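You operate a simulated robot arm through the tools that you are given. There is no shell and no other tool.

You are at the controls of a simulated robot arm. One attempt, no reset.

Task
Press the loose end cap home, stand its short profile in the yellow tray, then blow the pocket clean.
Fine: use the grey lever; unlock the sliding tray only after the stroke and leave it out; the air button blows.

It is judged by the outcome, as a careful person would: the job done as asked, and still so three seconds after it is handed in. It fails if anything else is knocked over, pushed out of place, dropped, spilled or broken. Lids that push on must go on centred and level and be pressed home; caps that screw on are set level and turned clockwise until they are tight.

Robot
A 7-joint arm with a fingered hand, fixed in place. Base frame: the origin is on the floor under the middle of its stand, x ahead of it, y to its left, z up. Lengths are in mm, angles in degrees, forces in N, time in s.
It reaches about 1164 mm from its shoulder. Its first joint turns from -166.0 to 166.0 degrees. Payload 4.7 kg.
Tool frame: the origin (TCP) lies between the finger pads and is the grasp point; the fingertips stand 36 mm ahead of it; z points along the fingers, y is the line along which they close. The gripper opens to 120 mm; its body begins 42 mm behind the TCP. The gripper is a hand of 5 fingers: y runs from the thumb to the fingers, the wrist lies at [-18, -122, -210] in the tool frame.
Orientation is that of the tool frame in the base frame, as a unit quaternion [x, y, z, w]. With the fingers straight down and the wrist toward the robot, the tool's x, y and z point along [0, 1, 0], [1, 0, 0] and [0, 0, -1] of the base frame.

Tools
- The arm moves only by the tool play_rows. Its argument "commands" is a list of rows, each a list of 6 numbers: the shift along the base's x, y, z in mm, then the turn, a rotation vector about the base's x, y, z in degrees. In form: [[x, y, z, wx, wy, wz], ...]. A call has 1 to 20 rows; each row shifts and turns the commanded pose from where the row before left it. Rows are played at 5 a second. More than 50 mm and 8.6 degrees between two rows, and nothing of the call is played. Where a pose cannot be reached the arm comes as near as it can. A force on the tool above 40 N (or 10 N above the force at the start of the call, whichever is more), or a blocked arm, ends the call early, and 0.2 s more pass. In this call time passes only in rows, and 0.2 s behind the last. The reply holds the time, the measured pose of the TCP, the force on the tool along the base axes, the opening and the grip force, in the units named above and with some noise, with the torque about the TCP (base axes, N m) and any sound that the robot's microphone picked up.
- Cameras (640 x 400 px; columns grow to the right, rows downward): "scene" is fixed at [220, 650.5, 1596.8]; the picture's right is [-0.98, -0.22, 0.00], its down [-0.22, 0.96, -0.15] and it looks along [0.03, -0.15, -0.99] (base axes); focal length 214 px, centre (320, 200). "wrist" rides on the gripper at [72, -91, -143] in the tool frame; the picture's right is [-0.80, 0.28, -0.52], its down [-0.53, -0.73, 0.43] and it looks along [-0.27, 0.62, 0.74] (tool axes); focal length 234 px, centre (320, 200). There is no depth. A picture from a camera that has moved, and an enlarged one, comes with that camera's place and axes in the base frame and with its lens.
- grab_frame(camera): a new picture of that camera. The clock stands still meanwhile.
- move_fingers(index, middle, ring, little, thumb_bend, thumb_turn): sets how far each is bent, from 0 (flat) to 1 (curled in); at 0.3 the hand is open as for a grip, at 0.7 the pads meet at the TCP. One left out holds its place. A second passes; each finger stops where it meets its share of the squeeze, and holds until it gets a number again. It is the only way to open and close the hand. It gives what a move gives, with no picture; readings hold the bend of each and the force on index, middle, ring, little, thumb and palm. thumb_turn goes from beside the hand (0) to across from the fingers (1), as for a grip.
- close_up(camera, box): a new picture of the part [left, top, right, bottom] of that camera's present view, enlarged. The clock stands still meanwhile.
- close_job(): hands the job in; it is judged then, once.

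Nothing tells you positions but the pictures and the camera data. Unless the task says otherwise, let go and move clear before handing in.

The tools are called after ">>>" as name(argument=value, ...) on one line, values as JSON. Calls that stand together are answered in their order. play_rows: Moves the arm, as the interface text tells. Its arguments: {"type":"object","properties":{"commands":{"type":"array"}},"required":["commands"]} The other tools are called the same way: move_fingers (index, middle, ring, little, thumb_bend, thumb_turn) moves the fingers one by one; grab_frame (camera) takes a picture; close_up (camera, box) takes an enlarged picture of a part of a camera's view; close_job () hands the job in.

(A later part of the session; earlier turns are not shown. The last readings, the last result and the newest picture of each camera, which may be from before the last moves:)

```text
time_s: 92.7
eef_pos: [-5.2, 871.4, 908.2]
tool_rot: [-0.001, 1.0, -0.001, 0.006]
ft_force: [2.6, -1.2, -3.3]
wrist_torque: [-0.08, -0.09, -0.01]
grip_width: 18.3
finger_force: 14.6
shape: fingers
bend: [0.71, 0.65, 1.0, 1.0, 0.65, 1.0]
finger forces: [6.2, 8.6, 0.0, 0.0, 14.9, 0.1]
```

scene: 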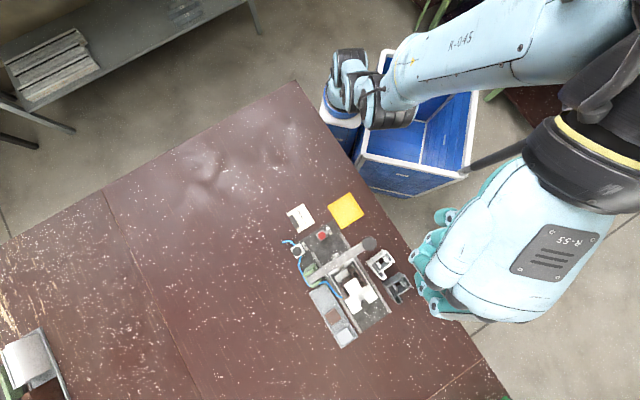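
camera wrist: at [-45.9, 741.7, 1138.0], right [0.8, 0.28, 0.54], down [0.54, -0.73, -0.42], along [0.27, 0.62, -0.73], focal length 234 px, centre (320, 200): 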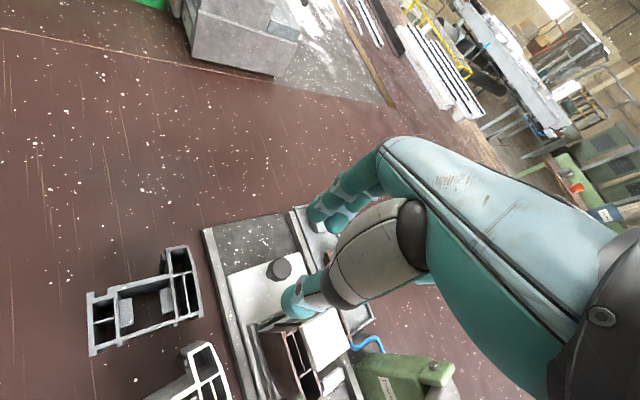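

>>> play_rows(commands=[[-2.1, 2.1, 0, 0, 0, 0], [-2.1, 2.1, 0, 0, 0, 0]])

>>> grab_frame(camera="scene")

>>> close_up(camera="wrist", box=[180, 180, 420, 330])

```text
time_s: 93.3
eef_pos: [-9.3, 875.4, 907.5]
tool_rot: [-0.001, 1.0, -0.001, 0.006]
ft_force: [8.0, -8.1, -3.8]
wrist_torque: [-0.34, -0.23, -0.02]
grip_width: 15.9
finger_force: 14.5
shape: fingers
bend: [0.74, 0.67, 1.0, 1.0, 0.64, 1.0]
finger forces: [5.5, 7.0, 0.0, 0.0, 17.0, 0.0]
```

```text
taken
```

scene: 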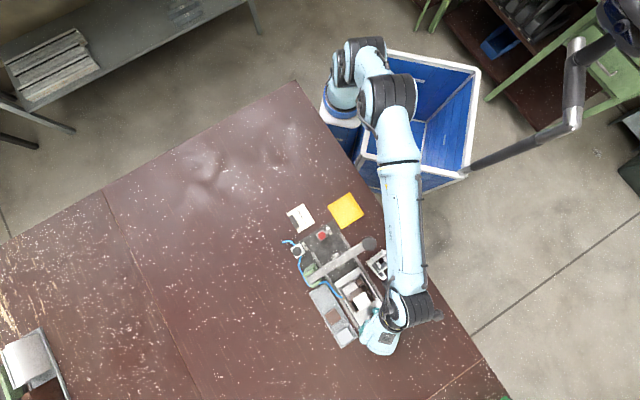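

```text
2.67 times, centred on (300, 255) of wrist
camera zoom: at [-83.1, 785.7, 1050.5], right [0.8, 0.28, 0.54], down [0.54, -0.73, -0.42], along [0.27, 0.62, -0.73], focal length 624 px, centre (373, 53)
```

zoom: 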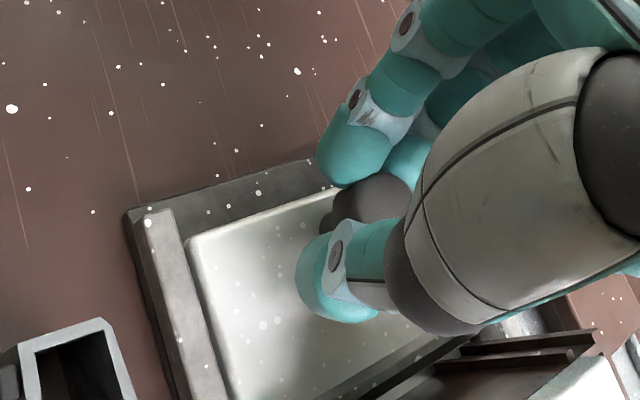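

The tray has reached its stop (11 N end load). Releasing the knob and lifting away toward the robot to look at the profile.

>>> move_fingers(index=0.5, middle=0.5, thumb_bend=0.5)

>>> play_rows(commands=[[0, 0, 25, 0, 0, 0], [0, 0, 35, 0, 0, 0], [0, -20, 35, 0, 0, 0], [0, -40, 25, 0, 0, 0], [0, -45, 20, 0, 0, 0], [0, -45, 20, 0, 0, 0], [0, -45, 10, 0, 0, 0], [0, -45, 0, 0, 0, 0]])

>>> grab_frame(camera="scene")

>>> grab_frame(camera="wrist")

>>> close_up(camera="scene", box=[300, 240, 428, 320])

```text
time_s: 94.3
eef_pos: [-9.2, 876.2, 909.4]
tool_rot: [-0.001, 1.0, 0.0, 0.006]
ft_force: [0.1, 0.5, -0.3]
wrist_torque: [-0.02, 0.0, -0.01]
grip_width: 62.2
finger_force: 0.1
shape: fingers
bend: [0.5, 0.5, 1.0, 1.0, 0.5, 1.0]
finger forces: [0.0, 0.0, 0.1, 0.0, 0.0, 0.0]
```

```text
time_s: 96.1
eef_pos: [-9.3, 635.7, 1077.7]
tool_rot: [-0.001, 1.0, -0.001, 0.006]
ft_force: [0.1, -0.2, -1.0]
wrist_torque: [-0.04, 0.02, 0.0]
grip_width: 62.7
finger_force: 0.0
shape: fingers
bend: [0.5, 0.5, 1.0, 1.0, 0.5, 1.0]
finger forces: [0.0, 0.0, 0.0, 0.1, 0.0, 0.0]
```

```text
taken
```

scene: 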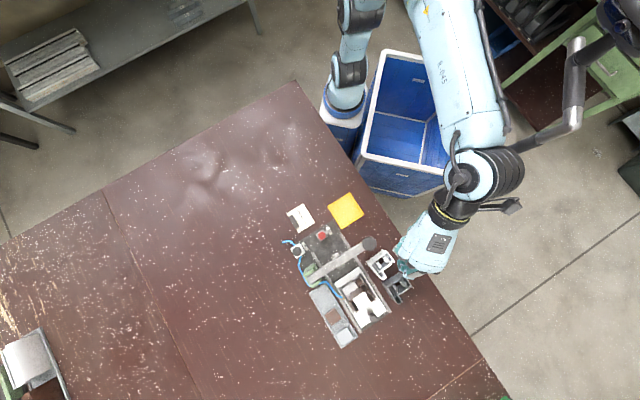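

```text
taken
camera wrist: at [-82.9, 545.9, 1220.6], right [0.8, 0.28, 0.54], down [0.54, -0.73, -0.42], along [0.27, 0.62, -0.74], focal length 234 px, centre (320, 200)
```

wrist: 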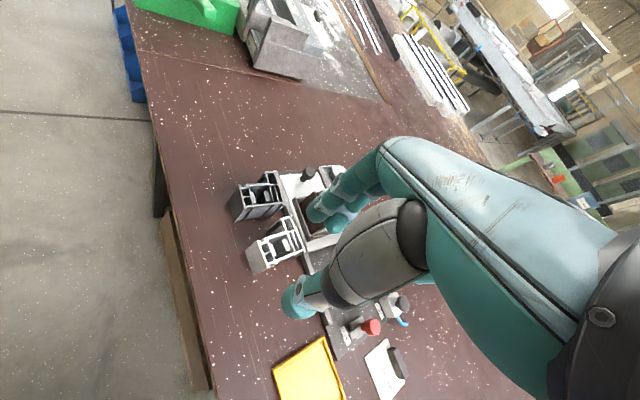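

```text
5.00 times, centred on (364, 280) of scene
camera zoom: at [220.0, 650.5, 1596.8], right [-0.98, -0.22, 0.0], down [-0.22, 0.96, -0.15], along [0.03, -0.15, -0.99], focal length 1072 px, centre (100, -200)
```

zoom: 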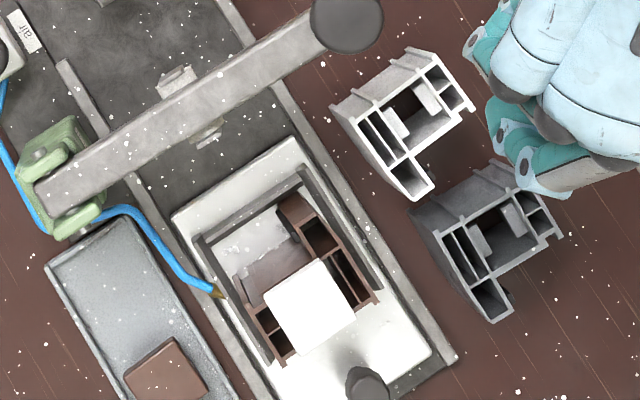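

The tray is fully out and the capped brown profile stands in its pocket by the nozzle. I'll open the whole hand, rotate it so it closes across the profile's width, and hover above it.

>>> move_fingers(index=0.32, middle=0.32, ring=0.32, little=0.32, thumb_bend=0.42)

>>> play_rows(commands=[[0, 10, 0, 0, 0, -7.4], [5, 25, 0, 0, 0, -7.4], [10, 32, 0, 0, 0, -7.4], [15, 35, 0, 0, 0, -7.4], [20, 37, 0, 0, 0, -7.4], [19.7, 38, -5, 0, 0, -7.4], [0, 0, -15, 0, 0, 0]])

>>> grab_frame(camera="wrist")

>>> close_up(camera="scene", box=[300, 240, 428, 320])

```text
time_s: 97.1
eef_pos: [-9.1, 635.6, 1079.1]
tool_rot: [-0.001, 1.0, 0.0, 0.007]
ft_force: [-0.5, 0.5, 0.1]
wrist_torque: [0.01, 0.0, 0.02]
grip_width: 101.3
finger_force: 0.0
shape: fingers
bend: [0.32, 0.32, 0.32, 0.32, 0.42, 0.99]
finger forces: [0.1, 0.0, 0.1, 0.0, 0.0, 0.0]
```

```text
time_s: 98.7
eef_pos: [60.7, 815.0, 1055.9]
tool_rot: [0.377, 0.926, -0.004, 0.006]
ft_force: [-0.4, 0.8, 0.5]
wrist_torque: [0.04, -0.02, 0.03]
grip_width: 101.5
finger_force: 0.0
shape: fingers
bend: [0.32, 0.32, 0.32, 0.32, 0.42, 0.99]
finger forces: [0.0, 0.1, 0.1, 0.0, 0.1, 0.0]
```

```text
taken
camera wrist: at [-56.1, 802.1, 1198.9], right [0.77, -0.36, 0.54], down [-0.13, -0.9, -0.42], along [0.63, 0.25, -0.73], focal length 234 px, centre (320, 200)
```

wrist: 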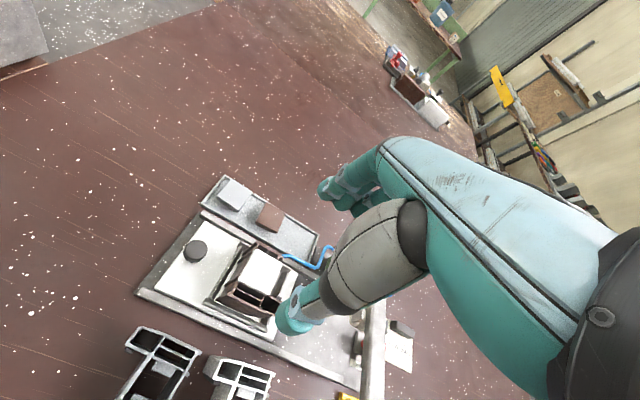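

```text
5.00 times, centred on (364, 280) of scene
camera zoom: at [220.0, 650.5, 1596.8], right [-0.98, -0.22, 0.0], down [-0.22, 0.96, -0.15], along [0.03, -0.15, -0.99], focal length 1072 px, centre (100, -200)
```

zoom: 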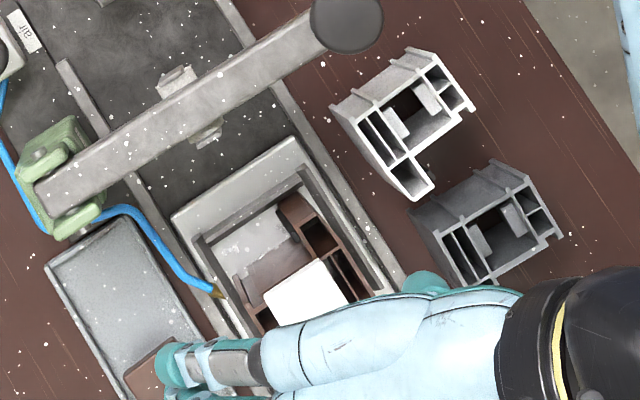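

>>> close_up(camera="wrist", box=[190, 220, 318, 300])

>>> close_up(camera="wrist", box=[170, 230, 330, 330])

```text
5.00 times, centred on (254, 260) of wrist
camera zoom: at [-56.1, 802.1, 1198.9], right [0.77, -0.36, 0.54], down [-0.13, -0.9, -0.42], along [0.63, 0.25, -0.73], focal length 1171 px, centre (650, -100)
```

zoom: 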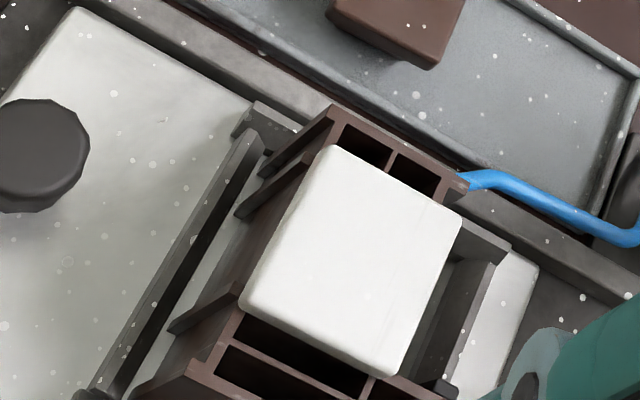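

```text
4.00 times, centred on (250, 280) of wrist
camera zoom: at [-56.1, 802.1, 1198.9], right [0.77, -0.36, 0.54], down [-0.13, -0.9, -0.42], along [0.63, 0.25, -0.73], focal length 937 px, centre (600, -120)
```

zoom: 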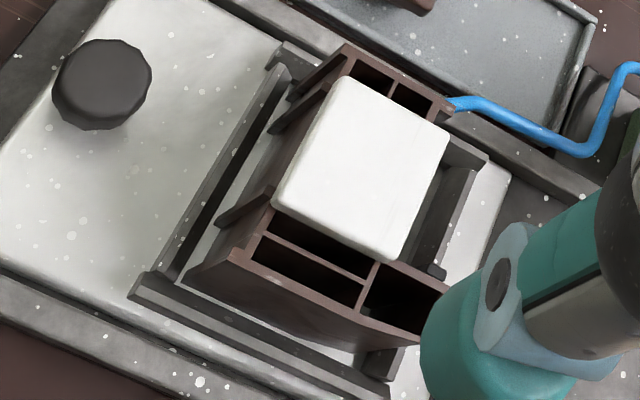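

Triangulating more carefully: profile top z≈913, cap top ≈922, cap centre ≈(54, 819), fences ≈867, nozzle ≈870. I'll align and descend to straddle the profile with fingertips staying above the nozzle.

>>> play_rows(commands=[[-6.7, 2.6, -30, 0, 0, 0], [0, 0, -35, 0, 0, 0], [0, 0, -30, 0, 0, 0], [0, 0, -15, 0, 0, 0]])

>>> grab_frame(camera="wrist")

>>> close_up(camera="wrist", box=[220, 160, 380, 260])

>>> close_up(camera="scene", box=[310, 250, 406, 310])

```text
time_s: 99.7
eef_pos: [51.8, 815.2, 947.9]
tool_rot: [0.376, 0.927, -0.001, 0.006]
ft_force: [0.1, 0.3, -0.2]
wrist_torque: [-0.06, -0.02, 0.01]
grip_width: 101.6
finger_force: 0.0
shape: fingers
bend: [0.32, 0.32, 0.32, 0.32, 0.42, 0.99]
finger forces: [0.1, 0.0, 0.1, 0.1, 0.0, 0.1]
```

```text
taken
camera wrist: at [-64.6, 802.7, 1090.1], right [0.77, -0.36, 0.54], down [-0.13, -0.9, -0.42], along [0.63, 0.25, -0.73], focal length 234 px, centre (320, 200)
```

wrist: 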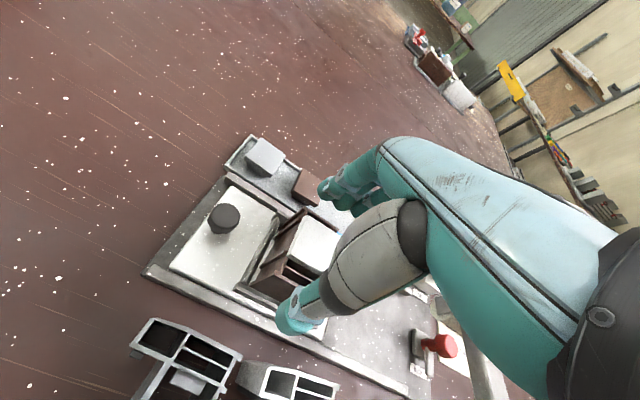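

```text
4.00 times, centred on (300, 210) of wrist
camera zoom: at [-64.6, 802.7, 1090.1], right [0.77, -0.36, 0.54], down [-0.13, -0.9, -0.42], along [0.63, 0.25, -0.73], focal length 937 px, centre (400, 160)
```

zoom: 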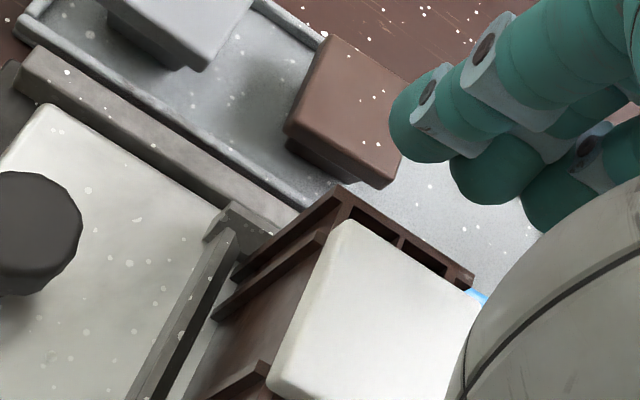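

```text
6.67 times, centred on (358, 280) of scene
camera zoom: at [220.0, 650.5, 1596.8], right [-0.98, -0.22, 0.0], down [-0.22, 0.96, -0.15], along [0.03, -0.15, -0.99], focal length 1430 px, centre (67, -333)
```

zoom: 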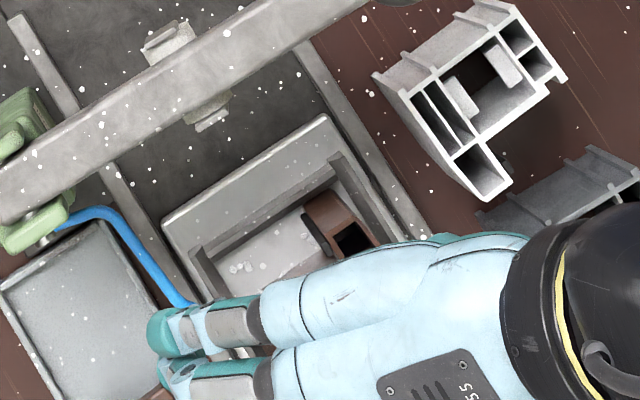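

>>> play_rows(commands=[[2.8, 2.8, -8, 0, 0, 0], [0, 0, -8, 0, 0, 0], [0, 0, -8, 0, 0, 0]])

>>> close_up(camera="wrist", box=[220, 180, 380, 280])

```text
time_s: 100.5
eef_pos: [55.2, 817.6, 924.9]
tool_rot: [0.377, 0.926, -0.002, 0.006]
ft_force: [0.6, -1.0, 0.2]
wrist_torque: [-0.04, 0.0, -0.03]
grip_width: 101.4
finger_force: 0.0
shape: fingers
bend: [0.32, 0.32, 0.32, 0.32, 0.42, 0.99]
finger forces: [0.1, 0.0, 0.1, 0.0, 0.0, 0.0]
```

```text
4.00 times, centred on (300, 230) of wrist
camera zoom: at [-61.6, 805.0, 1067.1], right [0.77, -0.36, 0.53], down [-0.13, -0.9, -0.42], along [0.63, 0.25, -0.73], focal length 937 px, centre (400, 80)
```

zoom: 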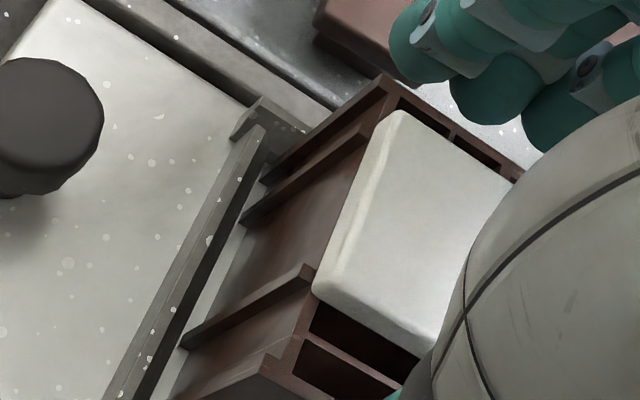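

>>> play_rows(commands=[[0, 0, -3, 0, 0, 0]])

>>> move_fingers(index=0.75, middle=0.75, thumb_bend=0.75)

>>> close_up(camera="wrist", box=[220, 180, 380, 280])

>>> close_up(camera="scene", box=[310, 250, 406, 310])

```text
time_s: 100.9
eef_pos: [55.8, 815.4, 921.9]
tool_rot: [0.376, 0.927, -0.001, 0.005]
ft_force: [-0.5, 0.2, -0.7]
wrist_torque: [0.0, 0.0, 0.04]
grip_width: 101.8
finger_force: 0.1
shape: fingers
bend: [0.32, 0.32, 0.32, 0.32, 0.42, 0.99]
finger forces: [0.0, 0.0, 0.0, 0.0, 0.1, 0.0]
```

```text
time_s: 101.9
eef_pos: [55.5, 816.2, 921.8]
tool_rot: [0.376, 0.927, -0.002, 0.007]
ft_force: [-2.0, -2.8, 3.7]
wrist_torque: [-0.07, 0.0, -0.11]
grip_width: 68.5
finger_force: 20.3
shape: fingers
bend: [0.43, 0.49, 0.32, 0.32, 0.53, 1.0]
finger forces: [11.0, 7.4, 0.0, 0.0, 21.8, 0.0]
```

```text
4.00 times, centred on (300, 230) of wrist
camera zoom: at [-61.6, 804.6, 1064.0], right [0.77, -0.36, 0.54], down [-0.13, -0.9, -0.42], along [0.63, 0.25, -0.73], focal length 937 px, centre (400, 80)
```

zoom: 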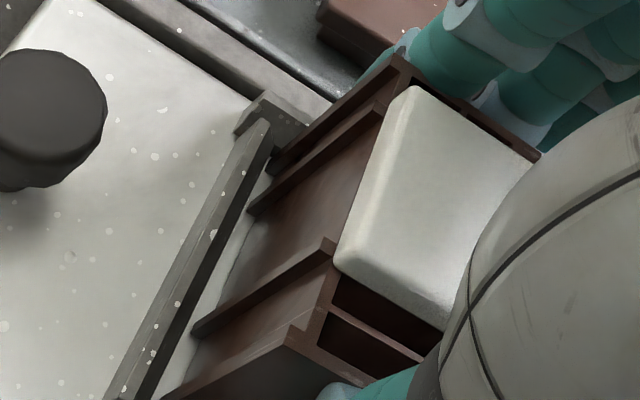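

```text
6.67 times, centred on (358, 280) of scene
camera zoom: at [220.0, 650.5, 1596.8], right [-0.98, -0.22, 0.0], down [-0.22, 0.96, -0.15], along [0.03, -0.15, -0.99], focal length 1430 px, centre (67, -333)
```

zoom: 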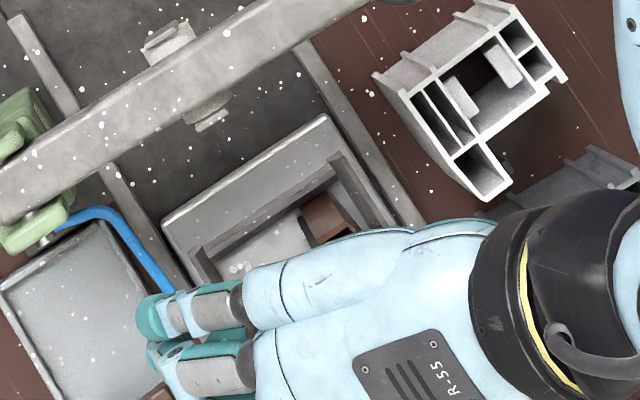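

Profile gripped (≈20 N). Lifting a little first to check that it holds and the cap stays put.

>>> play_rows(commands=[[0, 0, 4, 0, 0, 0], [0, 0, 5, 0, 0, 0], [0, 0, 6, 0, 0, 0]])

>>> close_up(camera="wrist", box=[220, 180, 380, 280])

>>> close_up(camera="scene", box=[310, 250, 406, 310])

```text
time_s: 102.7
eef_pos: [55.3, 818.0, 936.2]
tool_rot: [0.377, 0.926, -0.002, 0.007]
ft_force: [0.3, -1.0, -0.9]
wrist_torque: [0.0, 0.02, -0.02]
grip_width: 68.5
finger_force: 20.2
shape: fingers
bend: [0.43, 0.49, 0.32, 0.32, 0.54, 1.0]
finger forces: [11.5, 8.6, 0.0, 0.0, 20.0, 0.0]
```

```text
4.00 times, centred on (300, 230) of wrist
camera zoom: at [-60.9, 806.1, 1078.5], right [0.77, -0.36, 0.54], down [-0.13, -0.9, -0.42], along [0.63, 0.25, -0.73], focal length 937 px, centre (400, 80)
```

zoom: 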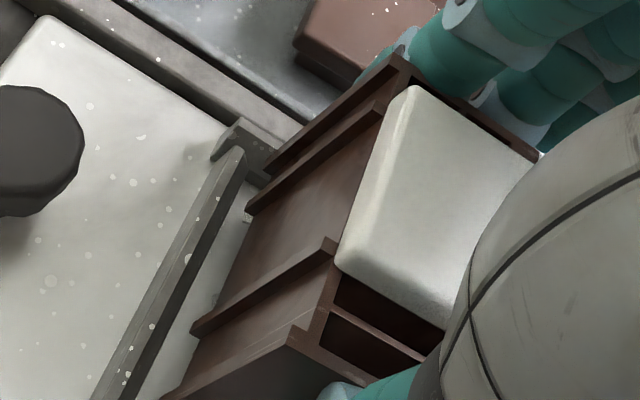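

```text
6.67 times, centred on (358, 280) of scene
camera zoom: at [220.0, 650.5, 1596.8], right [-0.98, -0.22, 0.0], down [-0.22, 0.96, -0.15], along [0.03, -0.15, -0.99], focal length 1430 px, centre (67, -333)
```

zoom: 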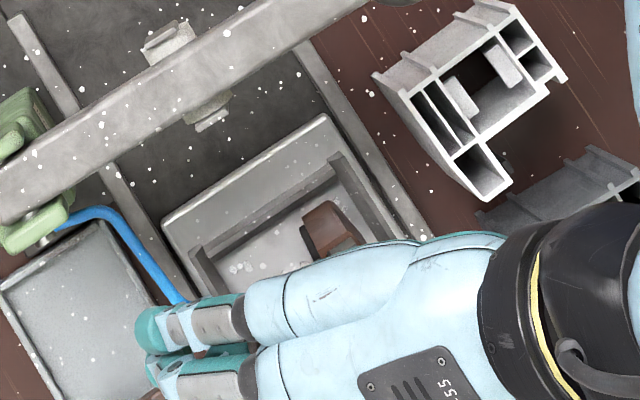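

The profile is lifting cleanly with the cap in place. Raising it clear of everything.

>>> play_rows(commands=[[0, 0, 15, 0, 0, 0], [0, 0, 16, 0, 0, 0], [0, 0, 16, 0, 0, 0], [0, 0, 16, 0, 0, 0], [0, 0, 16, 0, 0, 0]])

>>> grab_frame(camera="wrist")

>>> close_up(camera="scene", box=[300, 240, 428, 320])

```text
time_s: 103.9
eef_pos: [56.4, 817.1, 1015.8]
tool_rot: [0.376, 0.926, -0.003, 0.006]
ft_force: [-0.2, -0.2, -0.7]
wrist_torque: [0.02, 0.02, 0.01]
grip_width: 68.5
finger_force: 20.2
shape: fingers
bend: [0.43, 0.49, 0.32, 0.32, 0.54, 1.0]
finger forces: [11.3, 8.6, 0.0, 0.1, 20.0, 0.1]
```

```text
taken
camera wrist: at [-61.0, 805.4, 1157.9], right [0.77, -0.36, 0.54], down [-0.13, -0.9, -0.42], along [0.63, 0.25, -0.73], focal length 234 px, centre (320, 200)
```

wrist: 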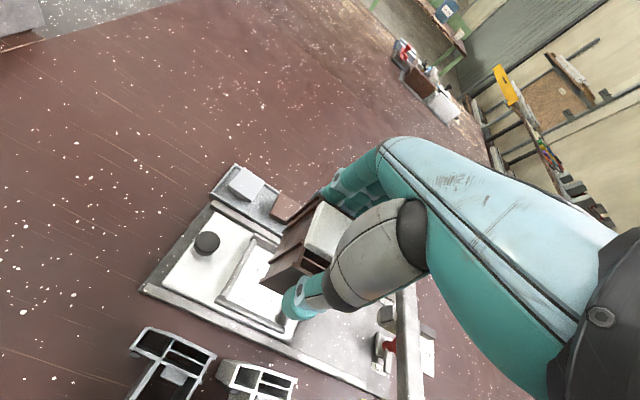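

```text
5.00 times, centred on (364, 280) of scene
camera zoom: at [220.0, 650.5, 1596.8], right [-0.98, -0.22, 0.0], down [-0.22, 0.96, -0.15], along [0.03, -0.15, -0.99], focal length 1072 px, centre (100, -200)
```

zoom: 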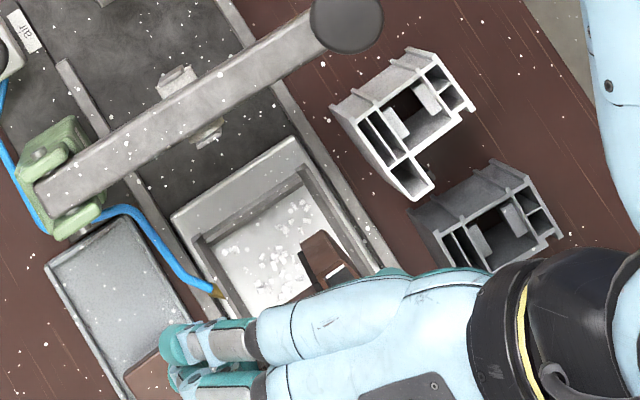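

Grip is stable and the pocket's swarf is visible underneath. I'll carry the profile around the lever knob side, high enough to clear everything, toward the yellow tray.

>>> play_rows(commands=[[-25, -25, 18, 0, 0, 0], [-25, -25, 18, 0, 0, 0], [-30, -25, 20, 0, 0, 0], [0, -34, 4, 0, 0, 0], [0, -34, 0, 0, 0, 0], [0, -34, 0, 0, 0, 0], [0, -38, 0, 0, 0, 0], [0, -38, 0, 0, 0, 0]])

>>> grab_frame(camera="wrist")

>>> grab_frame(camera="scene")

```text
time_s: 105.7
eef_pos: [-23.3, 564.4, 1074.4]
tool_rot: [0.377, 0.926, -0.002, 0.006]
ft_force: [0.4, -0.5, -2.2]
wrist_torque: [-0.02, 0.01, 0.0]
grip_width: 68.7
finger_force: 20.0
shape: fingers
bend: [0.43, 0.49, 0.32, 0.32, 0.54, 1.0]
finger forces: [11.5, 8.5, 0.0, 0.0, 19.8, 0.0]
```

```text
taken
camera wrist: at [-140.0, 553.0, 1215.9], right [0.77, -0.36, 0.54], down [-0.13, -0.9, -0.42], along [0.63, 0.25, -0.73], focal length 234 px, centre (320, 200)
```

wrist: 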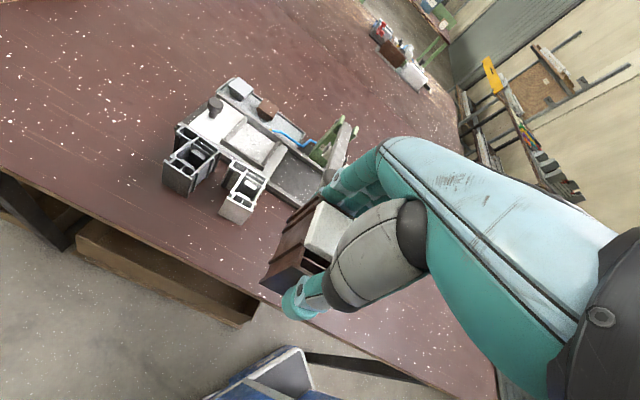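

```text
taken
```

scene: 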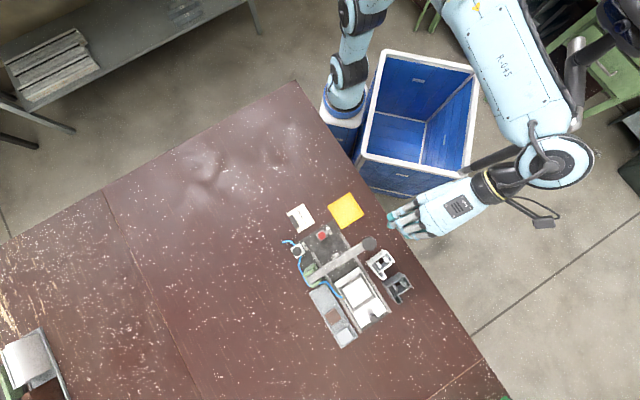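

>>> play_rows(commands=[[40.5, 0, 0, 0, 0, 0], [40.5, 0, 0, 0, 0, 0], [40.5, 0, 0, 0, 0, 0], [40.5, 0, -10, 0, 0, 0], [0, 0, -30, 0, 0, 0], [0, 0, -30, 0, 0, 0]])

>>> grab_frame(camera="wrist")

>>> close_up(camera="wrist", box=[180, 160, 340, 260])

>>> close_up(camera="scene", box=[290, 180, 402, 250])

```text
time_s: 107.1
eef_pos: [138.3, 563.6, 1005.5]
tool_rot: [0.376, 0.927, -0.002, 0.005]
ft_force: [-0.1, 0.1, -0.8]
wrist_torque: [0.02, -0.05, -0.01]
grip_width: 68.5
finger_force: 20.1
shape: fingers
bend: [0.43, 0.49, 0.32, 0.32, 0.54, 1.0]
finger forces: [11.3, 8.5, 0.1, 0.0, 19.6, 0.0]
```

```text
taken
camera wrist: at [22.0, 550.9, 1148.5], right [0.77, -0.36, 0.53], down [-0.13, -0.9, -0.42], along [0.63, 0.25, -0.73], focal length 234 px, centre (320, 200)
```

wrist: 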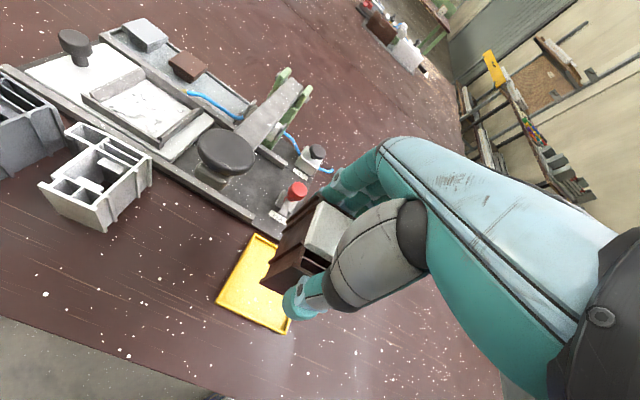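

```text
4.00 times, centred on (260, 210) of wrist
camera zoom: at [22.0, 550.9, 1148.5], right [0.77, -0.36, 0.53], down [-0.13, -0.9, -0.42], along [0.63, 0.25, -0.73], focal length 937 px, centre (560, 160)
```

zoom: 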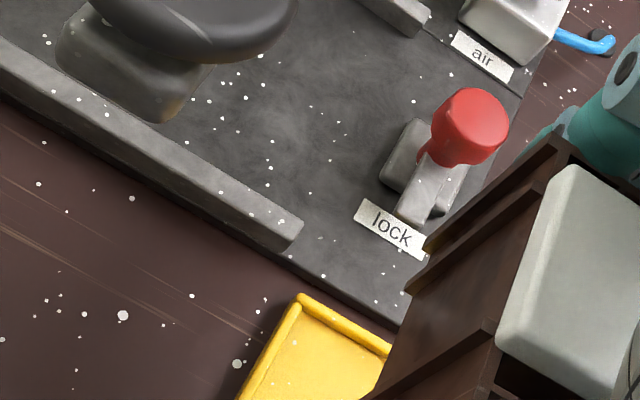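

```text
5.71 times, centred on (346, 215) of scene
camera zoom: at [220.0, 650.5, 1596.8], right [-0.98, -0.22, 0.0], down [-0.22, 0.96, -0.15], along [0.03, -0.15, -0.99], focal length 1226 px, centre (171, 114)
```

zoom: 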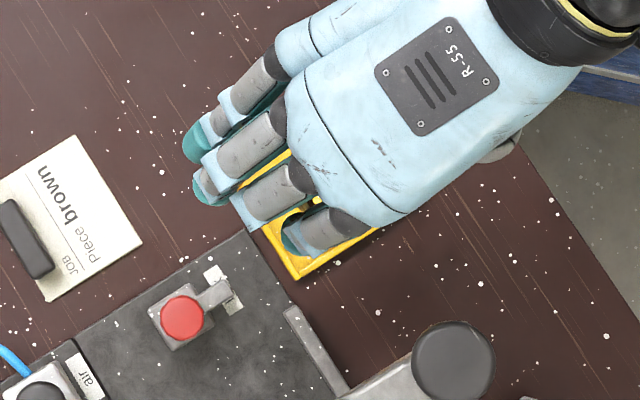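

The profile is above the yellow tray (tray centre ≈(149.5, 555.3), aligned at 45° like the profile). Lowering with a small centring correction, then checking edges.

>>> play_rows(commands=[[1.6, 1.2, -25, 0, 0, 0], [0, 0, -25, 0, 0, 0], [0, 0, -15, 0, 0, 0]])

>>> close_up(camera="wrist", box=[180, 160, 340, 260])

>>> close_up(camera="wrist", box=[180, 240, 340, 340])

>>> close_up(camera="scene", box=[310, 190, 374, 230])

```text
time_s: 107.9
eef_pos: [140.0, 563.4, 939.4]
tool_rot: [0.376, 0.926, -0.002, 0.006]
ft_force: [0.3, 0.8, -0.4]
wrist_torque: [-0.01, 0.01, 0.02]
grip_width: 68.2
finger_force: 19.2
shape: fingers
bend: [0.43, 0.49, 0.32, 0.32, 0.54, 1.0]
finger forces: [11.3, 8.4, 0.1, 0.1, 19.7, 0.0]
```

```text
4.00 times, centred on (260, 210) of wrist
camera zoom: at [23.0, 552.5, 1081.8], right [0.77, -0.36, 0.54], down [-0.13, -0.9, -0.42], along [0.63, 0.25, -0.73], focal length 937 px, centre (560, 160)
```

zoom: 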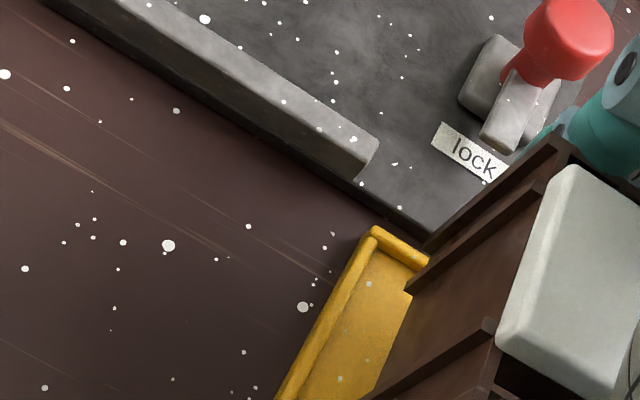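

```text
4.00 times, centred on (260, 290) of wrist
camera zoom: at [23.0, 552.5, 1081.8], right [0.77, -0.36, 0.54], down [-0.13, -0.9, -0.42], along [0.63, 0.25, -0.73], focal length 937 px, centre (560, -160)
```

zoom: 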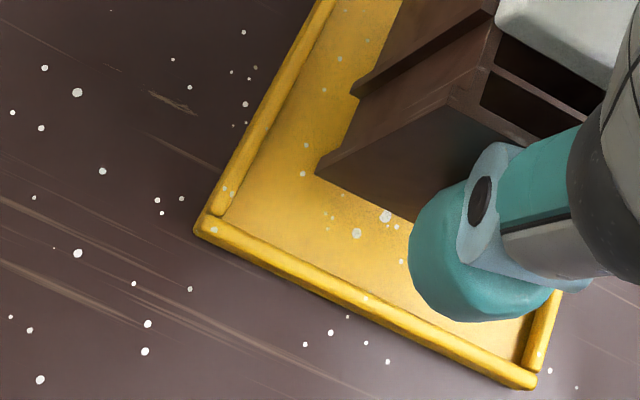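

```text
10.00 times, centred on (342, 210) of scene
camera zoom: at [220.0, 650.5, 1596.8], right [-0.98, -0.22, 0.0], down [-0.22, 0.96, -0.15], along [0.03, -0.15, -0.99], focal length 2145 px, centre (100, 100)
```

zoom: 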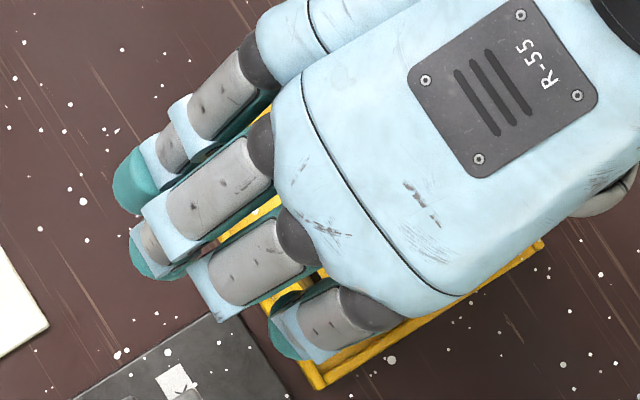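

The profile sits about 3 mm too far toward its long leg; I'll shift it and lower gently to contact.

>>> play_rows(commands=[[-2.1, 2.1, 0, 0, 0, 0], [0, 0, -8, 0, 0, 0], [0, 0, -7, 0, 0, 0]])

>>> close_up(camera="wrist", box=[180, 240, 340, 340])

>>> close_up(camera="wrist", box=[180, 180, 340, 280])

```text
time_s: 108.7
eef_pos: [138.3, 566.6, 925.6]
tool_rot: [0.376, 0.926, -0.002, 0.006]
ft_force: [-0.3, 0.2, -2.6]
wrist_torque: [-0.03, -0.01, 0.01]
grip_width: 68.0
finger_force: 19.6
shape: fingers
bend: [0.43, 0.49, 0.32, 0.32, 0.54, 1.0]
finger forces: [11.4, 8.4, 0.0, 0.0, 19.6, 0.1]
```

```text
4.00 times, centred on (260, 290) of wrist
camera zoom: at [20.6, 555.6, 1066.9], right [0.77, -0.36, 0.54], down [-0.13, -0.9, -0.42], along [0.63, 0.25, -0.73], focal length 937 px, centre (560, -160)
```

zoom: 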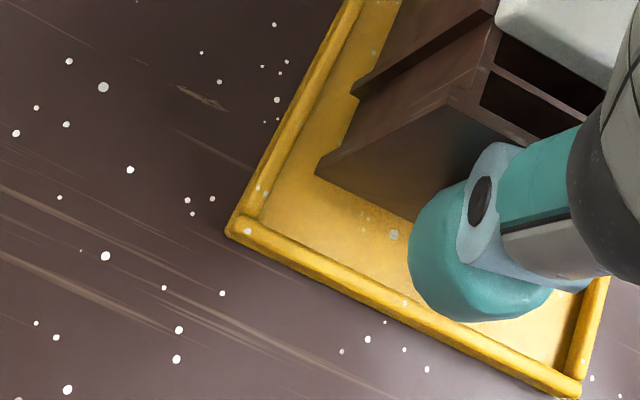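

```text
4.00 times, centred on (260, 230) of wrist
camera zoom: at [20.6, 555.6, 1066.9], right [0.77, -0.36, 0.54], down [-0.13, -0.9, -0.42], along [0.63, 0.25, -0.73], focal length 937 px, centre (560, 80)
```

zoom: 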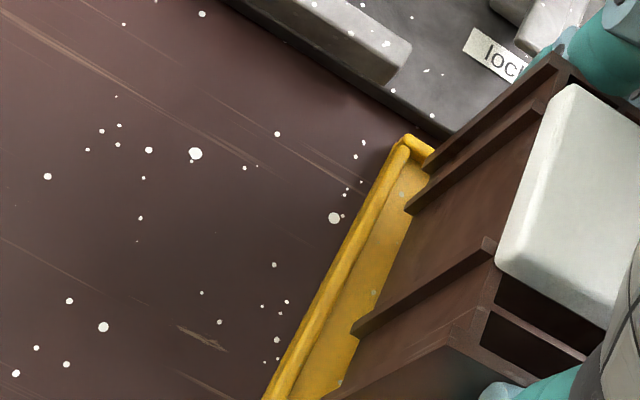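

Margins look good on all sides. Lowering the last bit to touch the tray floor.

>>> play_rows(commands=[[0, 0, -3, 0, 0, 0], [0, 0, -3, 0, 0, 0], [0, 0, -2, 0, 0, 0]])

```text
time_s: 109.5
eef_pos: [137.7, 567.2, 917.4]
tool_rot: [0.377, 0.926, -0.002, 0.005]
ft_force: [0.6, -0.4, -0.3]
wrist_torque: [-0.03, 0.02, -0.01]
grip_width: 68.3
finger_force: 19.7
shape: fingers
bend: [0.43, 0.49, 0.32, 0.32, 0.54, 1.0]
finger forces: [11.2, 8.5, 0.1, 0.1, 19.6, 0.0]
```

>>> play_rows(commands=[[0, 0, -1.5, 0, 0, 0], [0, 0, -1.5, 0, 0, 0]])

>>> close_up(camera="wrist", box=[180, 240, 340, 340])

```text
time_s: 110.1
eef_pos: [139.0, 565.7, 913.3]
tool_rot: [0.377, 0.926, -0.002, 0.005]
ft_force: [0.8, -0.5, 0.0]
wrist_torque: [0.04, 0.0, 0.0]
grip_width: 68.5
finger_force: 20.0
shape: fingers
bend: [0.43, 0.49, 0.32, 0.32, 0.54, 1.0]
finger forces: [11.3, 8.5, 0.0, 0.0, 19.7, 0.0]
```

```text
4.00 times, centred on (260, 290) of wrist
camera zoom: at [20.6, 555.3, 1056.4], right [0.77, -0.36, 0.54], down [-0.13, -0.9, -0.42], along [0.63, 0.25, -0.73], focal length 937 px, centre (560, -160)
```

zoom: 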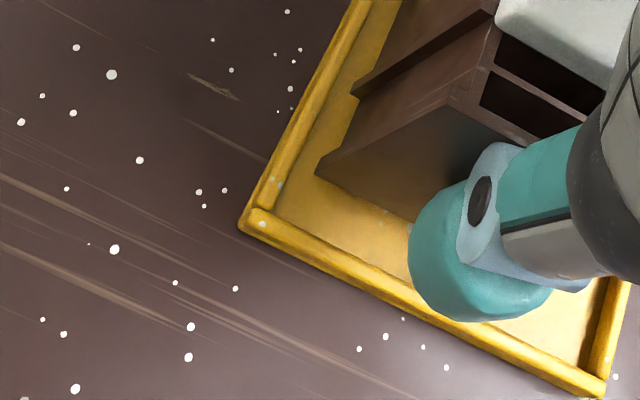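

>>> play_rows(commands=[[0, 0, -1.5, 0, 0, 0], [0, 0, -1.5, 0, 0, 0], [0, 0, -1, 0, 0, 0]])

```text
time_s: 110.9
eef_pos: [138.1, 567.6, 911.0]
tool_rot: [0.377, 0.926, -0.002, 0.006]
ft_force: [-0.2, -0.5, -1.1]
wrist_torque: [0.01, -0.01, 0.0]
grip_width: 68.7
finger_force: 20.1
shape: fingers
bend: [0.43, 0.49, 0.32, 0.32, 0.54, 1.0]
finger forces: [11.3, 8.4, 0.0, 0.0, 19.6, 0.0]
```

>>> play_rows(commands=[[0, 0, -1.5, 0, 0, 0], [0, 0, -1.5, 0, 0, 0], [0, 0, -1.5, 0, 0, 0]])

>>> close_up(camera="wrist", box=[220, 260, 316, 320])

```text
time_s: 111.7
eef_pos: [138.2, 568.8, 906.4]
tool_rot: [0.376, 0.927, -0.003, 0.006]
ft_force: [-0.4, 0.0, 1.0]
wrist_torque: [0.02, -0.09, -0.03]
grip_width: 68.2
finger_force: 19.9
shape: fingers
bend: [0.43, 0.49, 0.32, 0.32, 0.54, 1.0]
finger forces: [11.2, 8.6, 0.1, 0.0, 19.7, 0.0]
```

```text
6.67 times, centred on (268, 290) of wrist
camera zoom: at [21.1, 555.8, 1049.1], right [0.77, -0.36, 0.54], down [-0.13, -0.9, -0.42], along [0.63, 0.25, -0.73], focal length 1561 px, centre (667, -400)
```

zoom: 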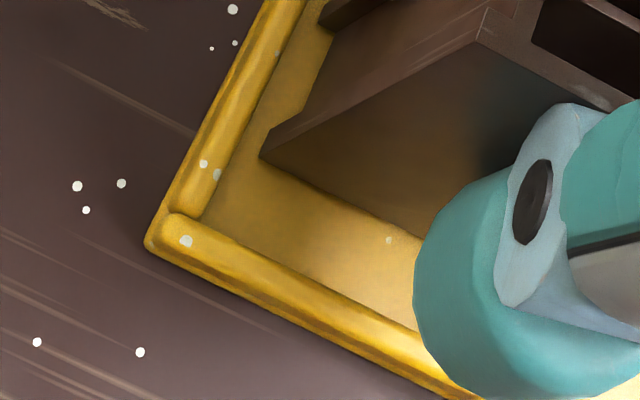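

>>> play_rows(commands=[[0, 0, -1, 0, 0, 0], [0, 0, -1, 0, 0, 0]])

```text
time_s: 112.3
eef_pos: [138.0, 567.2, 906.1]
tool_rot: [0.376, 0.927, -0.001, 0.005]
ft_force: [-0.2, -0.3, 9.3]
wrist_torque: [0.26, -0.26, 0.02]
grip_width: 68.4
finger_force: 19.9
shape: fingers
bend: [0.43, 0.49, 0.32, 0.32, 0.54, 1.0]
finger forces: [10.9, 8.8, 0.0, 0.0, 20.3, 0.0]
```

>>> close_up(camera="wrist", box=[260, 170, 340, 220])

>>> close_up(camera="scene", box=[318, 195, 366, 225])

```text
8.00 times, centred on (300, 195) of wrist
camera zoom: at [20.8, 555.2, 1048.3], right [0.77, -0.36, 0.53], down [-0.13, -0.9, -0.42], along [0.63, 0.25, -0.73], focal length 1873 px, centre (480, 240)
```

zoom: 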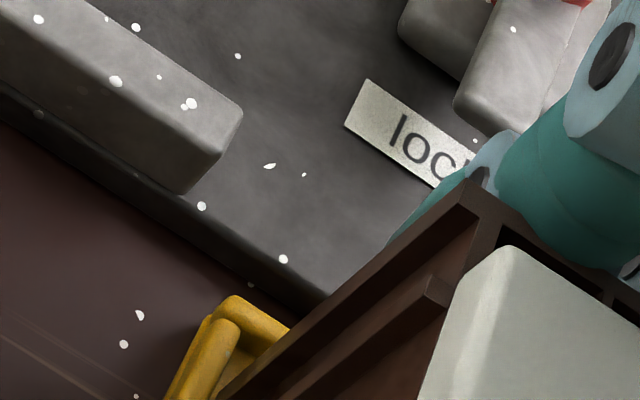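

```text
13.33 times, centred on (342, 210) of scene
camera zoom: at [220.0, 650.5, 1596.8], right [-0.98, -0.22, 0.0], down [-0.22, 0.96, -0.15], along [0.03, -0.15, -0.99], focal length 2860 px, centre (27, 67)
```

zoom: 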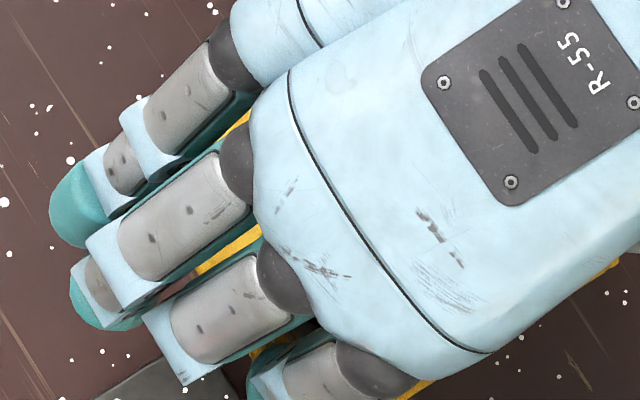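

Contact on the tray floor (9 N). The footprint is inside the rim on all sides. I'll relieve slightly and release.

>>> play_rows(commands=[[0, 0, 0.7, 0, 0, 0]])

>>> move_fingers(index=0.38, middle=0.42, thumb_bend=0.45)

>>> close_up(camera="wrist", box=[200, 180, 360, 280])

>>> close_up(camera="wrist", box=[200, 240, 360, 340])

```text
time_s: 112.7
eef_pos: [138.3, 567.3, 905.6]
tool_rot: [0.376, 0.927, -0.003, 0.005]
ft_force: [-1.1, 0.1, 9.8]
wrist_torque: [0.3, -0.28, 0.02]
grip_width: 68.5
finger_force: 20.0
shape: fingers
bend: [0.43, 0.49, 0.32, 0.32, 0.54, 1.0]
finger forces: [11.0, 8.9, 0.0, 0.0, 20.1, 0.0]
```

```text
time_s: 113.7
eef_pos: [138.3, 566.3, 905.1]
tool_rot: [0.377, 0.926, -0.002, 0.006]
ft_force: [-0.4, 0.1, 0.7]
wrist_torque: [-0.01, -0.01, 0.02]
grip_width: 87.9
finger_force: 0.1
shape: fingers
bend: [0.38, 0.42, 0.32, 0.32, 0.45, 0.99]
finger forces: [0.0, 0.1, 0.0, 0.0, 0.0, 0.0]
```

```text
4.00 times, centred on (280, 230) of wrist
camera zoom: at [20.9, 555.4, 1047.6], right [0.77, -0.36, 0.54], down [-0.13, -0.9, -0.42], along [0.63, 0.25, -0.73], focal length 937 px, centre (480, 80)
```

zoom: 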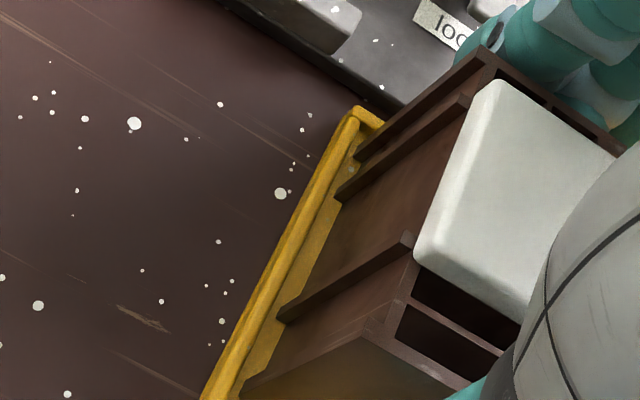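

```text
4.00 times, centred on (280, 290) of wrist
camera zoom: at [20.9, 555.4, 1047.6], right [0.77, -0.36, 0.54], down [-0.13, -0.9, -0.42], along [0.63, 0.25, -0.73], focal length 937 px, centre (480, -160)
```

zoom: 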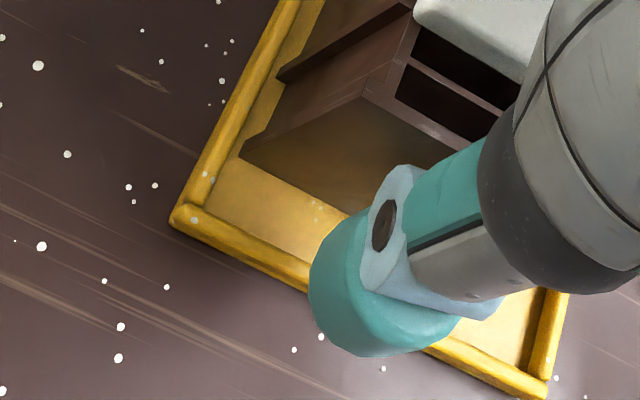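

The profile stands in the tray. Withdrawing straight up.

>>> play_rows(commands=[[0, 0, 5, 0, 0, 0], [0, 0, 12, 0, 0, 0], [0, 0, 25, 0, 0, 0], [0, 0, 40, 0, 0, 0], [0, 0, 45, 0, 0, 0]])

>>> grab_frame(camera="wrist")

>>> close_up(camera="wrist", box=[200, 200, 360, 300])

```text
time_s: 114.9
eef_pos: [139.6, 567.1, 1033.0]
tool_rot: [0.377, 0.926, -0.003, 0.006]
ft_force: [-0.3, -0.7, -1.0]
wrist_torque: [0.02, 0.0, -0.03]
grip_width: 87.7
finger_force: 0.2
shape: fingers
bend: [0.38, 0.42, 0.32, 0.32, 0.45, 0.99]
finger forces: [0.0, 0.0, 0.0, 0.1, 0.1, 0.1]
```

```text
taken
camera wrist: at [23.4, 555.7, 1174.9], right [0.77, -0.36, 0.54], down [-0.13, -0.9, -0.42], along [0.63, 0.25, -0.73], focal length 234 px, centre (320, 200)
```

wrist: 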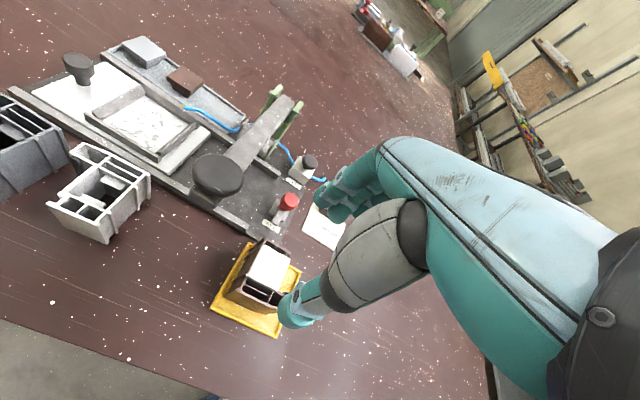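

```text
4.00 times, centred on (280, 250) of wrist
camera zoom: at [23.4, 555.7, 1174.9], right [0.77, -0.36, 0.54], down [-0.13, -0.9, -0.42], along [0.63, 0.25, -0.73], focal length 937 px, centre (480, 0)
```

zoom: 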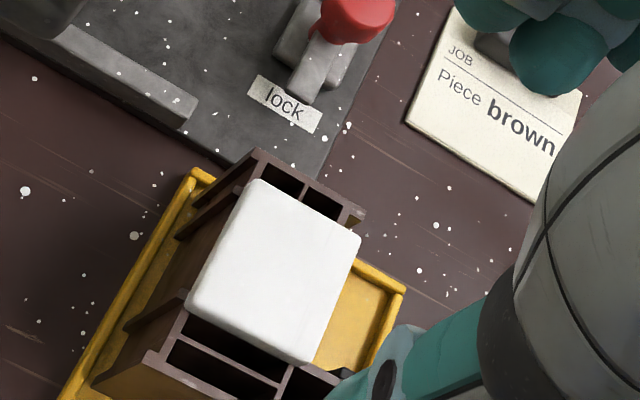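

The capped profile is standing nicely in the yellow tray. Next, the air button (≈(280, 728, top 886)): I'll set a pointing index finger with the others curled and move above it.

>>> move_fingers(index=0.5, middle=1, ring=1, little=1, thumb_bend=0.3)

>>> play_rows(commands=[[30.3, 25.5, 0, 0, 0, 8.2], [30.3, 25.5, 0, 0, 0, 8.2], [30.3, 25.5, 0, 0, 0, 8.2], [30.3, 25.5, 0, 0, 0, 8.2], [30.3, 25.5, 0, 0, 0, 8.2]])

>>> grab_frame(camera="wrist")

>>> close_up(camera="scene", box=[270, 190, 398, 270])

```text
time_s: 115.9
eef_pos: [141.3, 567.7, 1032.8]
tool_rot: [0.377, 0.926, -0.002, 0.006]
ft_force: [-0.1, -0.1, 0.7]
wrist_torque: [0.03, 0.02, 0.02]
grip_width: 92.6
finger_force: 0.1
shape: fingers
bend: [0.5, 1.0, 1.0, 1.0, 0.3, 0.98]
finger forces: [0.0, 0.1, 0.1, 0.1, 0.1, 0.1]
```

```text
time_s: 117.1
eef_pos: [288.9, 695.8, 1033.4]
tool_rot: [0.028, 1.0, 0.001, 0.006]
ft_force: [-0.7, -0.8, 1.4]
wrist_torque: [-0.02, -0.02, -0.05]
grip_width: 92.8
finger_force: 0.1
shape: fingers
bend: [0.5, 1.0, 1.0, 1.0, 0.3, 0.98]
finger forces: [0.0, 0.0, 0.1, 0.0, 0.0, 0.0]
```

```text
taken
camera wrist: at [209.8, 610.2, 1175.1], right [0.81, 0.23, 0.54], down [0.49, -0.76, -0.42], along [0.31, 0.61, -0.73], focal length 234 px, centre (320, 200)
```

wrist: 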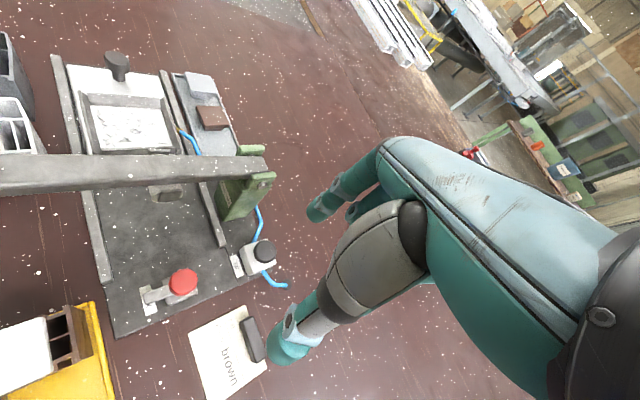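

```text
5.00 times, centred on (334, 230) of scene
camera zoom: at [220.0, 650.5, 1596.8], right [-0.98, -0.22, 0.0], down [-0.22, 0.96, -0.15], along [0.03, -0.15, -0.99], focal length 1072 px, centre (250, 50)
```

zoom: 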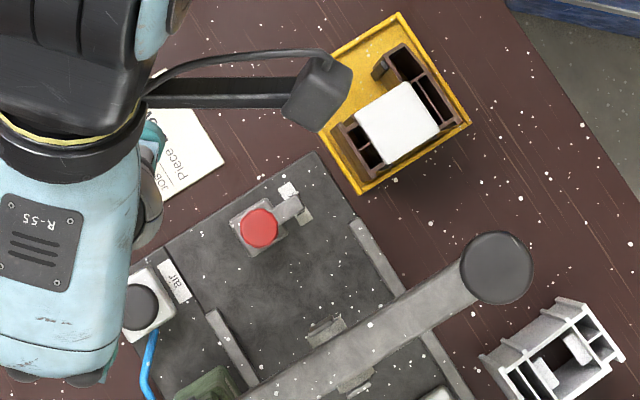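

The finger is aligned above the air button. Descending onto it.

>>> play_rows(commands=[[0, -1, -35, 0, 0, 0], [0, 0, -35, 0, 0, 0], [0, 0, -25, 0, 0, 0]])

>>> close_up(camera="wrist", box=[240, 180, 368, 260])

```text
time_s: 117.9
eef_pos: [287.5, 693.5, 936.4]
tool_rot: [0.029, 1.0, 0.0, 0.006]
ft_force: [0.5, -0.7, 0.3]
wrist_torque: [-0.02, 0.0, 0.02]
grip_width: 92.4
finger_force: 0.1
shape: fingers
bend: [0.5, 1.0, 1.0, 1.0, 0.3, 0.98]
finger forces: [0.1, 0.1, 0.0, 0.0, 0.0, 0.0]
```

```text
5.00 times, centred on (304, 220) of wrist
camera zoom: at [208.1, 609.7, 1078.2], right [0.81, 0.23, 0.54], down [0.49, -0.76, -0.42], along [0.31, 0.6, -0.73], focal length 1171 px, centre (400, 100)
```

zoom: 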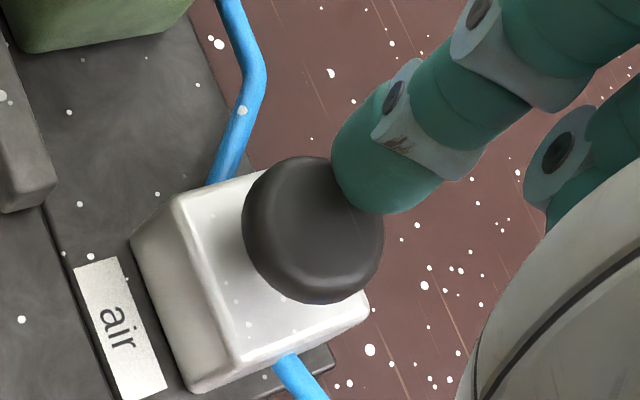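

>>> play_rows(commands=[[0, 0, -4, 0, 0, 0], [0, 0, -3, 0, 0, 0], [0, 0, -3, 0, 0, 0]])

```text
time_s: 118.7
eef_pos: [288.5, 694.8, 927.2]
tool_rot: [0.028, 1.0, 0.001, 0.007]
ft_force: [-1.2, -1.1, 4.4]
wrist_torque: [0.13, 0.06, 0.08]
grip_width: 92.8
finger_force: 2.5
shape: fingers
bend: [0.5, 1.0, 1.0, 1.0, 0.3, 0.98]
finger forces: [3.8, 0.0, 0.1, 0.0, 0.1, 0.1]
heard: click
```

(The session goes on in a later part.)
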